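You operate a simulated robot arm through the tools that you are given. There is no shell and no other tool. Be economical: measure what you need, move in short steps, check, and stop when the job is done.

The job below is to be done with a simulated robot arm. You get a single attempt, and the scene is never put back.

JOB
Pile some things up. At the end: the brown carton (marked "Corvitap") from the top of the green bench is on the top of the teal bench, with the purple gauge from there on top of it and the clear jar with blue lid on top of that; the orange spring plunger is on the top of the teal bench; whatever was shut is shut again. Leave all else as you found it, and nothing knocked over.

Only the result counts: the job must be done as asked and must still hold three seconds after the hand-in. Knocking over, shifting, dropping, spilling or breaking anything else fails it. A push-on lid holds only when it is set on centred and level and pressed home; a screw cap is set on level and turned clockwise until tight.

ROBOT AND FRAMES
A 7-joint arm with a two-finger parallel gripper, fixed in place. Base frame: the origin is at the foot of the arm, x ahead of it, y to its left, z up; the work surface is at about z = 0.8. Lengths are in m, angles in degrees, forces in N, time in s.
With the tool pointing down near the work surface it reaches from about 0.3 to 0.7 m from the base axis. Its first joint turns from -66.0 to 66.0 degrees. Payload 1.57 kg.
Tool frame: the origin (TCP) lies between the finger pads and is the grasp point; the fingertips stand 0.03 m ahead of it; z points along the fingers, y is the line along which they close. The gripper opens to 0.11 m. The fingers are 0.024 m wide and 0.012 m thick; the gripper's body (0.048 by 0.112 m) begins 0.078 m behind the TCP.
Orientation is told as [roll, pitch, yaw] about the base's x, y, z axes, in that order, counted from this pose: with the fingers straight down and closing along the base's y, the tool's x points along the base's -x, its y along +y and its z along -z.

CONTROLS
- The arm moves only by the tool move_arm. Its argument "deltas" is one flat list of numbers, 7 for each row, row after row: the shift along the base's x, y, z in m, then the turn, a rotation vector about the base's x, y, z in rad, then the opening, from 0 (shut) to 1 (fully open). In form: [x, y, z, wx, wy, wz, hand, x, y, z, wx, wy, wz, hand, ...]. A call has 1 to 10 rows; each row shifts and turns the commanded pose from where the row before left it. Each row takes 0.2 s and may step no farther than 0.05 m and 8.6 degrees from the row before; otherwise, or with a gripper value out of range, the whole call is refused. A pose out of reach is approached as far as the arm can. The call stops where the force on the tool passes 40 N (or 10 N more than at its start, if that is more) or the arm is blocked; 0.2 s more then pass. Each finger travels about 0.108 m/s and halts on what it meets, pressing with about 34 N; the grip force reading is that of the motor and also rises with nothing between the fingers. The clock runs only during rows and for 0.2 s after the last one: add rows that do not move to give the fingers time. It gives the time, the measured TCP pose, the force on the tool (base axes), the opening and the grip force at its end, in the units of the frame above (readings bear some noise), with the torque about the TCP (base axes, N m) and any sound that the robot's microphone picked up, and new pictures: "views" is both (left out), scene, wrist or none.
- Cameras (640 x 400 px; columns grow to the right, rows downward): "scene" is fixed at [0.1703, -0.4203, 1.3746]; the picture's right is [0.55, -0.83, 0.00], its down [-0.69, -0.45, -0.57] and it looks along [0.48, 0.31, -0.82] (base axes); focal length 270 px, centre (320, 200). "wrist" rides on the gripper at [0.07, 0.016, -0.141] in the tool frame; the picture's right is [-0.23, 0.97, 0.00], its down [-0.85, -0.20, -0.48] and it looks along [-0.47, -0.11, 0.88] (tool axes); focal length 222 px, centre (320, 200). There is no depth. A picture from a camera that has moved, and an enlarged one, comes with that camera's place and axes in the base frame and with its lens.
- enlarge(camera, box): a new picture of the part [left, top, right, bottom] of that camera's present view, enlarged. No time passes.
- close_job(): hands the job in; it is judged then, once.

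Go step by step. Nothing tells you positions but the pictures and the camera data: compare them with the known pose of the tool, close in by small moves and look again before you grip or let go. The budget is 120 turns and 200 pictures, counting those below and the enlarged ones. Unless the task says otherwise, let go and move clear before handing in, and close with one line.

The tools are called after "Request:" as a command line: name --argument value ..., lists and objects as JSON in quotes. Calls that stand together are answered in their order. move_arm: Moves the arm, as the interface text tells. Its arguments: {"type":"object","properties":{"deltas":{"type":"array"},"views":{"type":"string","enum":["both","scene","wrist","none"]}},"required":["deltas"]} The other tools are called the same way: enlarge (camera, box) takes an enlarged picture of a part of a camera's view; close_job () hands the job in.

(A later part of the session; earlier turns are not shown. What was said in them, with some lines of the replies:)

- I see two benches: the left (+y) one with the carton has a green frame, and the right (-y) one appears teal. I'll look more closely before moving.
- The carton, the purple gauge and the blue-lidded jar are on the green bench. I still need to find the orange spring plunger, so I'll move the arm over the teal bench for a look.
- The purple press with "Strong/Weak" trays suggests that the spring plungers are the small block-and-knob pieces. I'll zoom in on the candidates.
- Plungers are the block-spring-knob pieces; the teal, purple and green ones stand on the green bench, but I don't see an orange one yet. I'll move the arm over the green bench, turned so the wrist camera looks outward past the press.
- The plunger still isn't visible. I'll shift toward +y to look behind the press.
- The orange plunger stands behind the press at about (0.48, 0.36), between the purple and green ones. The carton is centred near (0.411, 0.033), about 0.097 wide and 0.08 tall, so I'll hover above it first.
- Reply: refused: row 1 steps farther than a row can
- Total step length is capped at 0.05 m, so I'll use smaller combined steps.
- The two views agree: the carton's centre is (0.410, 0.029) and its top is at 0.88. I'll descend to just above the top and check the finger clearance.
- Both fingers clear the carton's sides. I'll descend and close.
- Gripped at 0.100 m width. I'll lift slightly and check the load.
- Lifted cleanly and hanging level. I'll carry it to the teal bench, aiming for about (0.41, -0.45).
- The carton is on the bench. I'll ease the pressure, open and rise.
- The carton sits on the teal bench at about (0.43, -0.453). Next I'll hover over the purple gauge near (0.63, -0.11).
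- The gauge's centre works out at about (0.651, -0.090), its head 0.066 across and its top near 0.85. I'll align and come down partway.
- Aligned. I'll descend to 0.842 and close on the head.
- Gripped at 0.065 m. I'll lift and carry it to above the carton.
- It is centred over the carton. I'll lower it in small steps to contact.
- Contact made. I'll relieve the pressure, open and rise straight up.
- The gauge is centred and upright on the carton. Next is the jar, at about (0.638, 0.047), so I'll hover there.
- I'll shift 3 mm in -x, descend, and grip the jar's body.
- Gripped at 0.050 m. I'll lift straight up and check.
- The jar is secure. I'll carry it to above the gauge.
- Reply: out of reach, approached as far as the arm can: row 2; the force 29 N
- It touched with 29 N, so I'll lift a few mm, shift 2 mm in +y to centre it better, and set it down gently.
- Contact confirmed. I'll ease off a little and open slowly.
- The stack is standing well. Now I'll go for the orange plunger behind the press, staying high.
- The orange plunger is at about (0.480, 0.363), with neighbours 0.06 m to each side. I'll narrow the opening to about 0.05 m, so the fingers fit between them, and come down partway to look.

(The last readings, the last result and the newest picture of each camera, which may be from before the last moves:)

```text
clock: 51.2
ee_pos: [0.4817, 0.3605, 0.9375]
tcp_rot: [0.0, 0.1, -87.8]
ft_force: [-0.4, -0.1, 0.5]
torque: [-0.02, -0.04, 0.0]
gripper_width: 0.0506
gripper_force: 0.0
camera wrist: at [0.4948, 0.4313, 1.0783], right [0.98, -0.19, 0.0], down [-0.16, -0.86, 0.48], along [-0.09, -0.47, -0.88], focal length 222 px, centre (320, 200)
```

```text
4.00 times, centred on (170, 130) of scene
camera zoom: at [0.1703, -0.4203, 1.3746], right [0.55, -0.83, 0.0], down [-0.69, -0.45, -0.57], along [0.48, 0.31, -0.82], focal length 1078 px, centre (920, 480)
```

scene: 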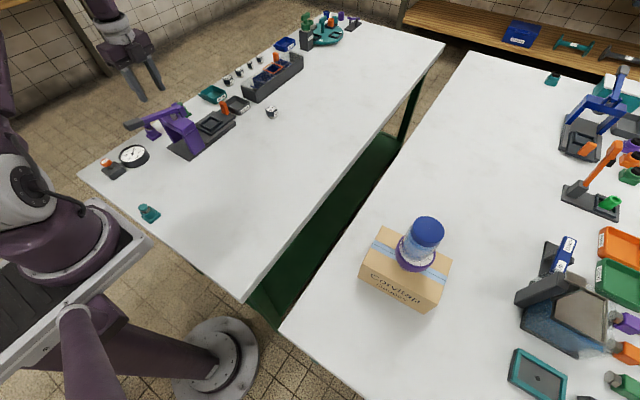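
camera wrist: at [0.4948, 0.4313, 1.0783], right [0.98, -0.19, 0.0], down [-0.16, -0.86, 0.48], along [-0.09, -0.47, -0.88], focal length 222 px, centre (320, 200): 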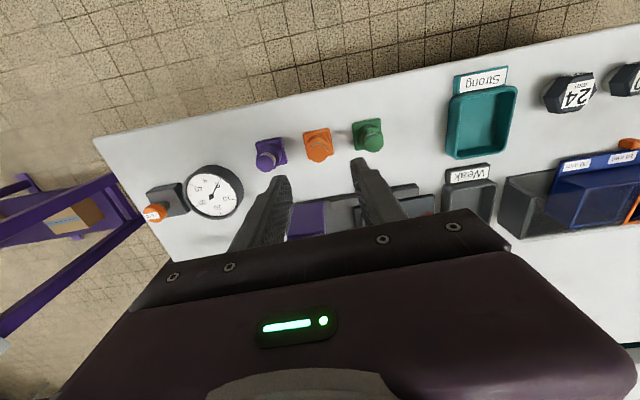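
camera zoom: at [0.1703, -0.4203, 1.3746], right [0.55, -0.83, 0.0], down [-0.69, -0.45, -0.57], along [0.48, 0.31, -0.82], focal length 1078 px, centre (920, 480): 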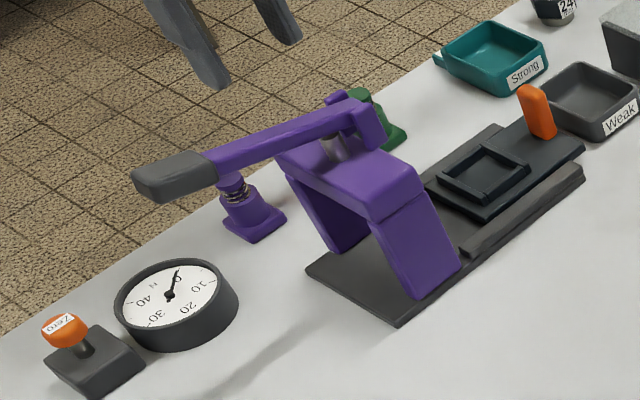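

Request:
move_arm --deltas '[-0.001, 0, -0.03, 0, 0, 0, 0.46, 0, 0, -0.023, 0, 0, 0, 0.46, 0, 0, 0, 0, 0, 0, 0.46]' --views "wrist"

Request:
enlarge --camera "wrist" --box '[200, 80, 440, 240]'

```text
clock: 52.0
ee_pos: [0.4794, 0.3629, 0.8846]
tcp_rot: [0.1, 0.0, -87.7]
ft_force: [-0.7, 1.1, 0.6]
torque: [0.01, 0.03, -0.02]
gripper_width: 0.0505
gripper_force: 0.1
camera wrist: at [0.4925, 0.4327, 1.0252], right [0.98, -0.19, 0.0], down [-0.16, -0.86, 0.48], along [-0.09, -0.47, -0.88], focal length 222 px, centre (320, 200)
```

wrist: 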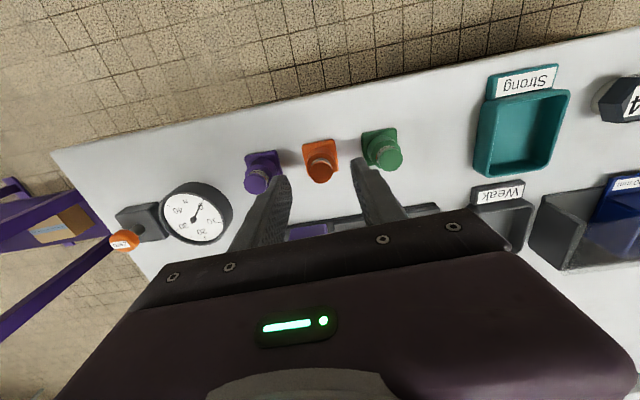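

```text
2.50 times, centred on (320, 160) of wrist
camera zoom: at [0.4925, 0.4327, 1.0252], right [0.98, -0.19, 0.0], down [-0.16, -0.86, 0.48], along [-0.09, -0.47, -0.88], focal length 555 px, centre (320, 300)
```

zoom: 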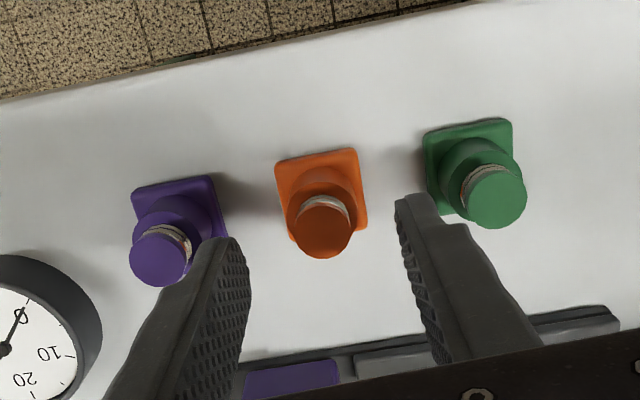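

Aligned, with clearance on both sides. I'll narrow slightly, descend and close.

Request:
move_arm --deltas '[0, 0, 0, 0, 0, 0, 0.43, 0, -0.001, -0.016, 0, 0, 0, 0.43, 0, 0, -0.016, 0, 0, 0, 0.43, 0, 0, -0.014, 0, 0, 0, 0.43, 0, 0, 0, 0, 0, 0, 0.3, 0, 0, 0, 0, 0, 0, 0.1, 0, 0, 0, 0, 0, 0, 0.1, 0, 0, 0, 0, 0, 0, 0.1]' --views "wrist"

Request:
enlarge --camera "wrist" --box '[200, 80, 440, 240]'

```text
clock: 53.8
ee_pos: [0.4799, 0.3609, 0.8381]
tcp_rot: [0.1, -0.1, -87.6]
ft_force: [-0.1, 2.5, 0.6]
torque: [0.06, -0.04, -0.04]
gripper_width: 0.0332
gripper_force: 33.8
camera wrist: at [0.4929, 0.4313, 0.9789], right [0.98, -0.19, 0.0], down [-0.16, -0.86, 0.48], along [-0.09, -0.47, -0.88], focal length 222 px, centre (320, 200)
```

wrist: 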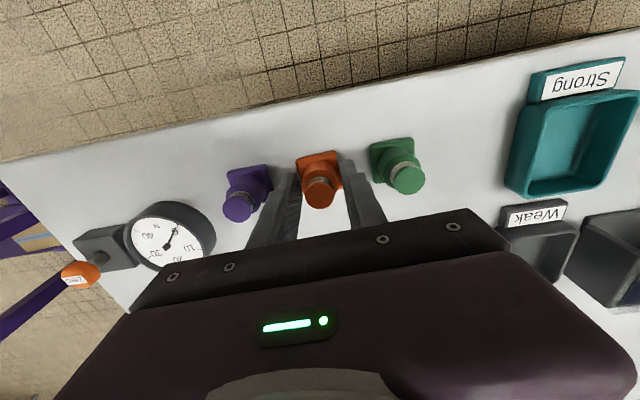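

```text
2.50 times, centred on (320, 160) of wrist
camera zoom: at [0.4929, 0.4313, 0.9789], right [0.98, -0.19, 0.0], down [-0.16, -0.86, 0.48], along [-0.09, -0.47, -0.88], focal length 555 px, centre (320, 300)
```

zoom: 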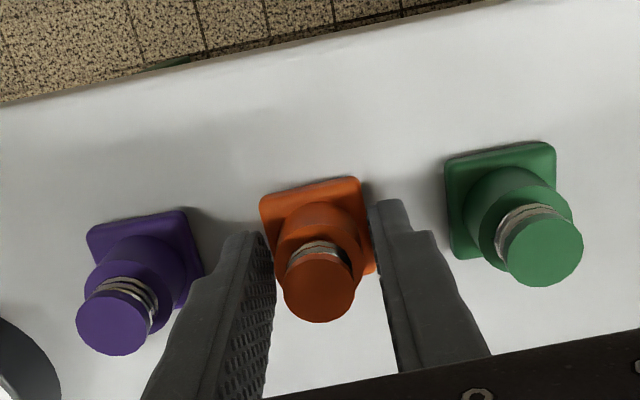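

It is gripped by its flange at 0.033 m. I'll lift slowly straight up and check.

Request:
move_arm --deltas '[0, 0, 0.01, 0, 0, 0, 0.1, 0, 0, 0.02, 0, 0, 0, 0.1, 0, 0, 0.03, 0, 0, 0, 0.1, 0, 0, 0.04, 0, 0, 0, 0.1, 0, 0, 0.04, 0, 0, 0, 0.1]' --views "wrist"

Request:
enlarge --camera "wrist" --box '[200, 80, 440, 240]'

```text
clock: 55.0
ee_pos: [0.4797, 0.3618, 0.9782]
tcp_rot: [0.1, -0.1, -87.7]
ft_force: [0.8, -0.3, -1.6]
torque: [0.02, -0.03, -0.03]
gripper_width: 0.0335
gripper_force: 33.8
camera wrist: at [0.4931, 0.4325, 1.1192], right [0.98, -0.19, 0.0], down [-0.16, -0.86, 0.48], along [-0.09, -0.47, -0.88], focal length 222 px, centre (320, 200)
```

wrist: 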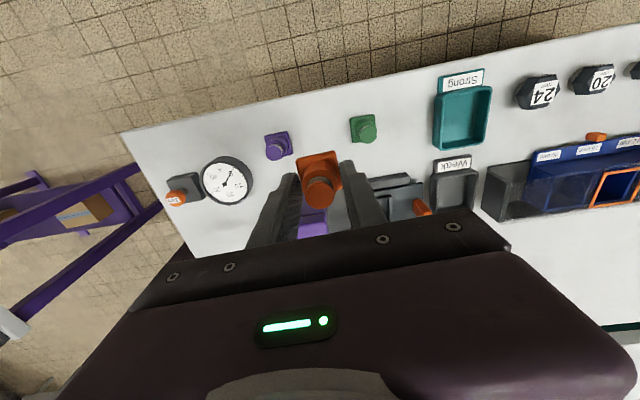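

```text
2.50 times, centred on (320, 160) of wrist
camera zoom: at [0.4931, 0.4325, 1.1192], right [0.98, -0.19, 0.0], down [-0.16, -0.86, 0.48], along [-0.09, -0.47, -0.88], focal length 555 px, centre (320, 300)
```

zoom: 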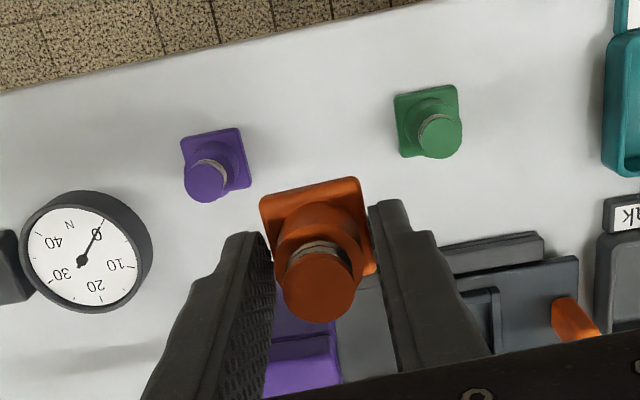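

Held firmly, and its neighbours are undisturbed. I'll raise it and carry it high to the teal bench at about (0.58, -0.36), clear of the stack.

Request:
move_arm --deltas '[0, 0, 0.049, 0, 0, 0, 0.1, 0, 0, 0.049, 0, 0, 0, 0.1, 0.00625, -0.0451, 0, 0, 0, 0, 0.1, 0.00625, -0.0451, 0, 0, 0, 0, 0.1, 0.00625, -0.0451, 0, 0, 0, 0, 0.1, 0.00625, -0.0451, 0, 0, 0, 0, 0.1, 0.00625, -0.0451, 0, 0, 0, 0, 0.1, 0.00625, -0.0451, 0, 0, 0, 0, 0.1, 0.00625, -0.0451, 0, 0, 0, 0, 0.1, 0.00625, -0.0451, 0, 0, 0, 0, 0.1]' --views "none"

Request:
move_arm --deltas '[0.00625, -0.0451, 0, 0, 0, 0, 0.1, 0.00625, -0.0451, 0, 0, 0, 0, 0.1, 0.00625, -0.0451, 0, 0, 0, 0, 0.1, 0.00625, -0.0451, 0, 0, 0, 0, 0.1, 0.00625, -0.0451, 0, 0, 0, 0, 0.1, 0.00625, -0.0451, 0, 0, 0, 0, 0.1, 0.00625, -0.0451, 0, 0, 0, 0, 0.1, 0.00625, -0.0451, 0, 0, 0, 0, 0.1]'

```text
clock: 57.2
ee_pos: [0.5267, 0.0003, 1.0746]
tcp_rot: [0.0, -0.1, -87.6]
ft_force: [0.1, 0.6, -1.4]
torque: [0.03, -0.02, 0.0]
gripper_width: 0.0333
gripper_force: 34.6
```

```text
clock: 59.0
ee_pos: [0.5512, -0.3363, 1.0759]
tcp_rot: [-0.1, 0.1, -87.8]
ft_force: [0.5, 0.4, -1.9]
torque: [0.03, -0.01, -0.03]
gripper_width: 0.0332
gripper_force: 34.1
out of reach, approached as far as the arm can: row 7, 8
camera wrist: at [0.5643, -0.2661, 1.2171], right [0.98, -0.19, 0.0], down [-0.17, -0.86, 0.48], along [-0.09, -0.47, -0.88], focal length 222 px, centre (320, 200)
```

scene: 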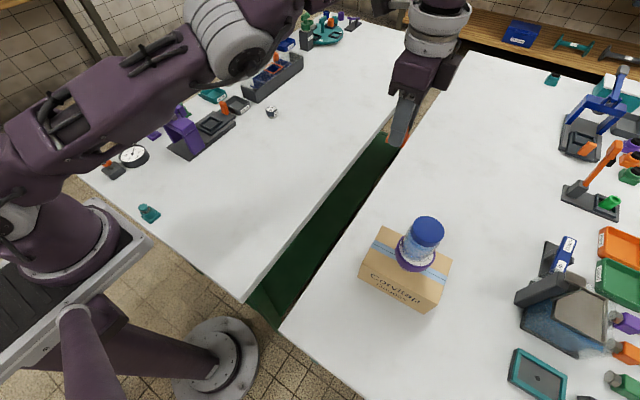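
wrist: 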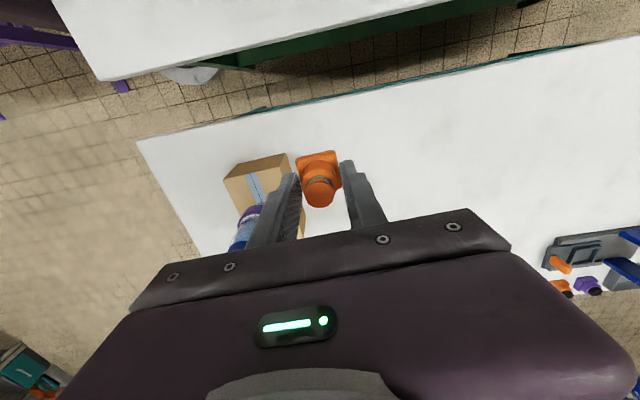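

Request:
move_arm --deltas '[0, 0, -0.04, 0, 0, 0, 0.1, 0, 0, -0.04, 0, 0, 0, 0.1, 0, 0, -0.04, 0, 0, 0, 0.1, 0, 0, -0.04, 0, 0, 0, 0.1, 0, 0, 0, 0, 0, 0, 0.1]'

```text
clock: 60.2
ee_pos: [0.5529, -0.3376, 0.9163]
tcp_rot: [0.0, 0.1, -87.8]
ft_force: [0.1, 0.0, -0.8]
torque: [0.0, -0.01, 0.02]
gripper_width: 0.0331
gripper_force: 34.0
camera wrist: at [0.5656, -0.2669, 1.0568], right [0.98, -0.19, 0.0], down [-0.17, -0.86, 0.48], along [-0.09, -0.47, -0.88], focal length 222 px, centre (320, 200)
```

scene: 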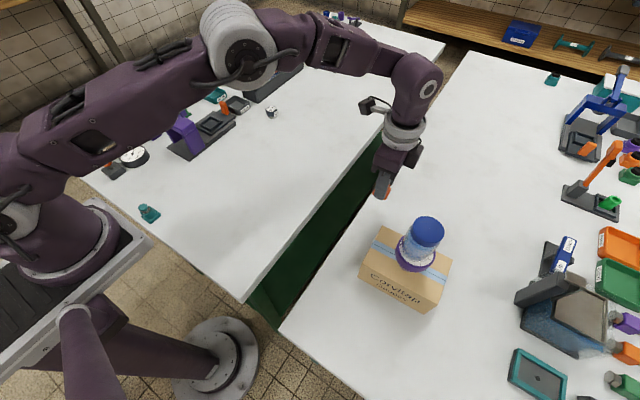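
wrist: 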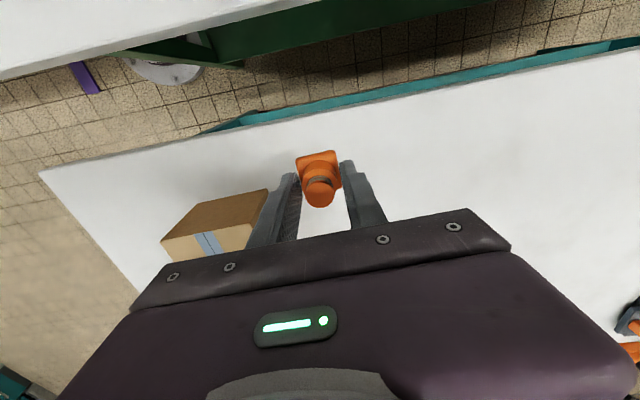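

I'll shift a little further onto the bench, then lower to just above it.

Request:
move_arm --deltas '[0.02, -0.025, 0, 0, 0, 0, 0.1, 0, 0, -0.035, 0, 0, 0, 0.1, 0, 0, -0.035, 0, 0, 0, 0.1, 0, 0, 0, 0, 0, 0, 0.1]'

Request:
enlarge --camera "scene" --box '[340, 120, 500, 310]'

```text
clock: 61.2
ee_pos: [0.5728, -0.3633, 0.8476]
tcp_rot: [0.0, 0.0, -87.7]
ft_force: [0.1, 0.6, -0.7]
torque: [0.02, 0.0, 0.01]
gripper_width: 0.0335
gripper_force: 34.3
out of reach, approached as far as the arm can: row 1
camera wrist: at [0.5859, -0.2927, 0.9882], right [0.98, -0.19, 0.0], down [-0.17, -0.86, 0.48], along [-0.09, -0.47, -0.88], focal length 222 px, centre (320, 200)
```

scene: 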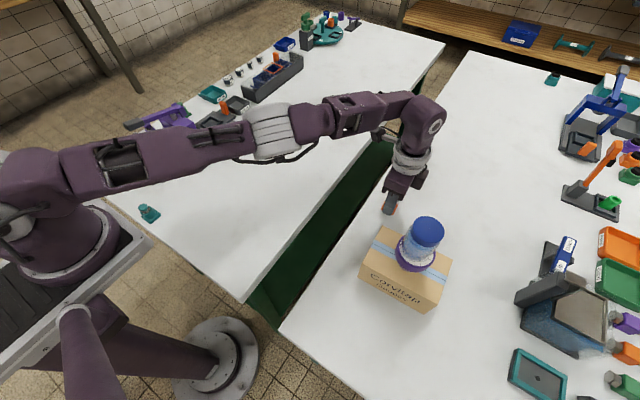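
wrist: 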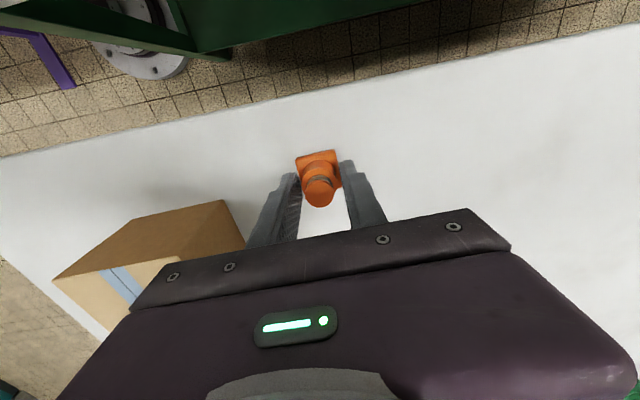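

```text
2.11 times, centred on (420, 215) of scene
camera zoom: at [0.1703, -0.4203, 1.3746], right [0.55, -0.83, 0.0], down [-0.69, -0.45, -0.57], along [0.48, 0.31, -0.82], focal length 567 px, centre (110, 168)
```

zoom: 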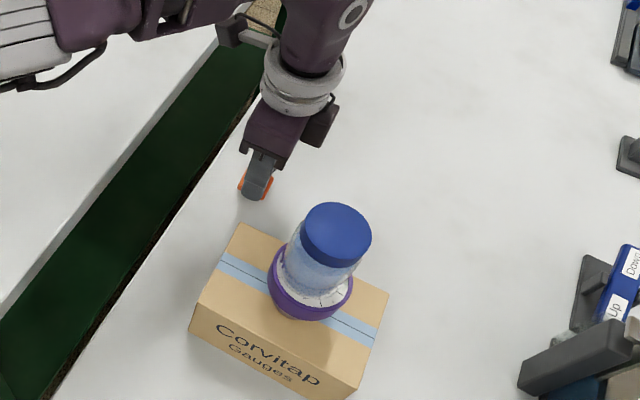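

Request:
move_arm --deltas '[0, 0, -0.005, 0, 0, 0, 0.1, 0, 0, -0.003, 0, 0, 0, 0.1, 0, 0, 0, 0, 0, 0, 0.1]' --views "none"

Request:
move_arm --deltas '[0, 0, -0.0015, 0, 0, 0, 0.1, 0, 0, 0, 0, 0, 0, 0.1]' --views "none"

```text
clock: 62.0
ee_pos: [0.5727, -0.3635, 0.839]
tcp_rot: [-0.1, 0.1, -87.7]
ft_force: [0.2, 0.7, -0.6]
torque: [-0.05, 0.01, -0.03]
gripper_width: 0.0332
gripper_force: 34.6
```

```text
clock: 62.6
ee_pos: [0.573, -0.3623, 0.839]
tcp_rot: [0.0, -0.1, -87.6]
ft_force: [-2.1, 2.3, 12.3]
torque: [0.26, -0.17, 0.06]
gripper_width: 0.0331
gripper_force: 33.8
```

It's down. I'll ease off, open and rise straight up.

Request:
move_arm --deltas '[0, 0, 0.0008, 0, 0, 0, 0.1, 0, 0, 0, 0, 0, 0, 0.4, 0, 0, 0, 0, 0, 0, 0.55, 0, 0, 0, 0, 0, 0, 0.55, 0, 0, 0.03, 0, 0, 0, 0.55, 0, 0, 0.04, 0, 0, 0, 0.55, 0, 0, 0.045, 0, 0, 0, 0.55, -0.02, 0.02, 0.04, 0, 0, 0, 0.55, -0.02, 0.04, 0.01, 0, 0, 0, 0.55, -0.02, 0.04, 0.01, 0, 0, 0, 0.55]'

Request:
enlarge --camera "scene" --box '[340, 120, 500, 310]'

```text
clock: 64.8
ee_pos: [0.5125, -0.2633, 1.0132]
tcp_rot: [0.2, 0.1, -87.7]
ft_force: [0.2, 0.3, -0.2]
torque: [-0.02, -0.03, 0.04]
gripper_width: 0.0607
gripper_force: 0.0
camera wrist: at [0.5261, -0.1929, 1.1535], right [0.98, -0.19, 0.0], down [-0.17, -0.86, 0.48], along [-0.09, -0.47, -0.88], focal length 222 px, centre (320, 200)
```

scene: 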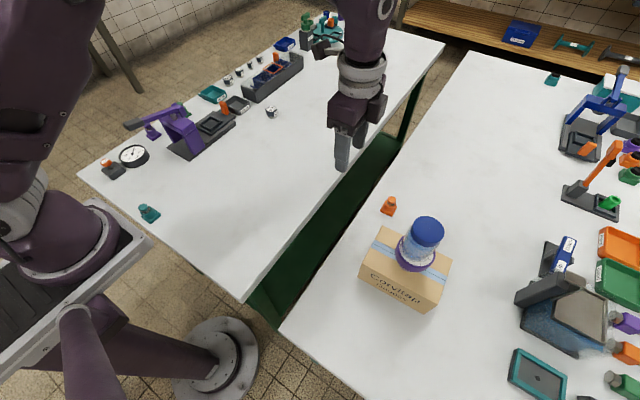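
wrist: 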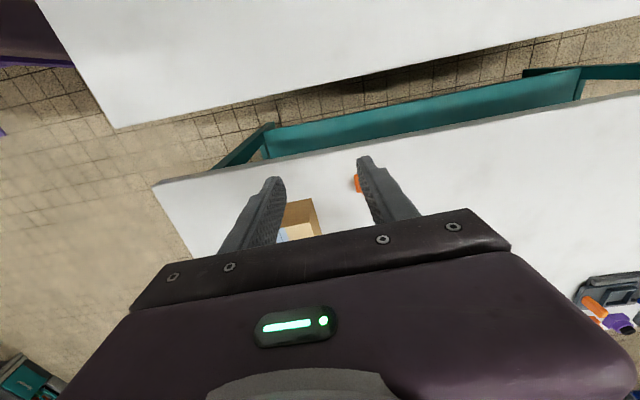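

```text
2.11 times, centred on (420, 215) of scene
camera zoom: at [0.1702, -0.4203, 1.3747], right [0.55, -0.83, 0.0], down [-0.69, -0.45, -0.57], along [0.48, 0.31, -0.82], focal length 567 px, centre (110, 168)
```

zoom: 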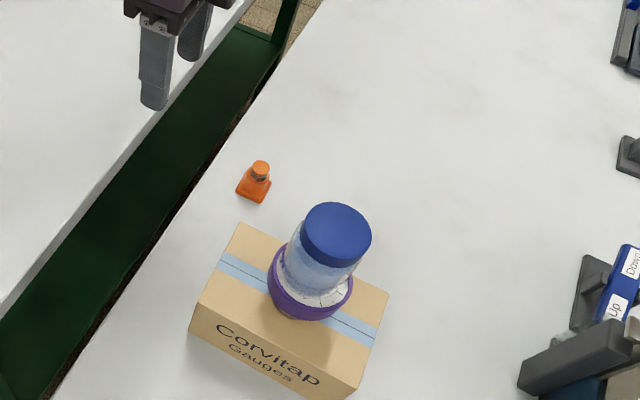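

The stack and the orange plunger all stand on the teal bench, the arm is clear, and nothing needed opening. I'm handing in now.

Request:
close_job

```text
The job is handed in.
```

The job is handed in: on the teal bench, the Corvitap carton carries the purple gauge with the blue-lidded jar on top, and the orange spring plunger stands beside them. I opened nothing and saw nothing else moved.
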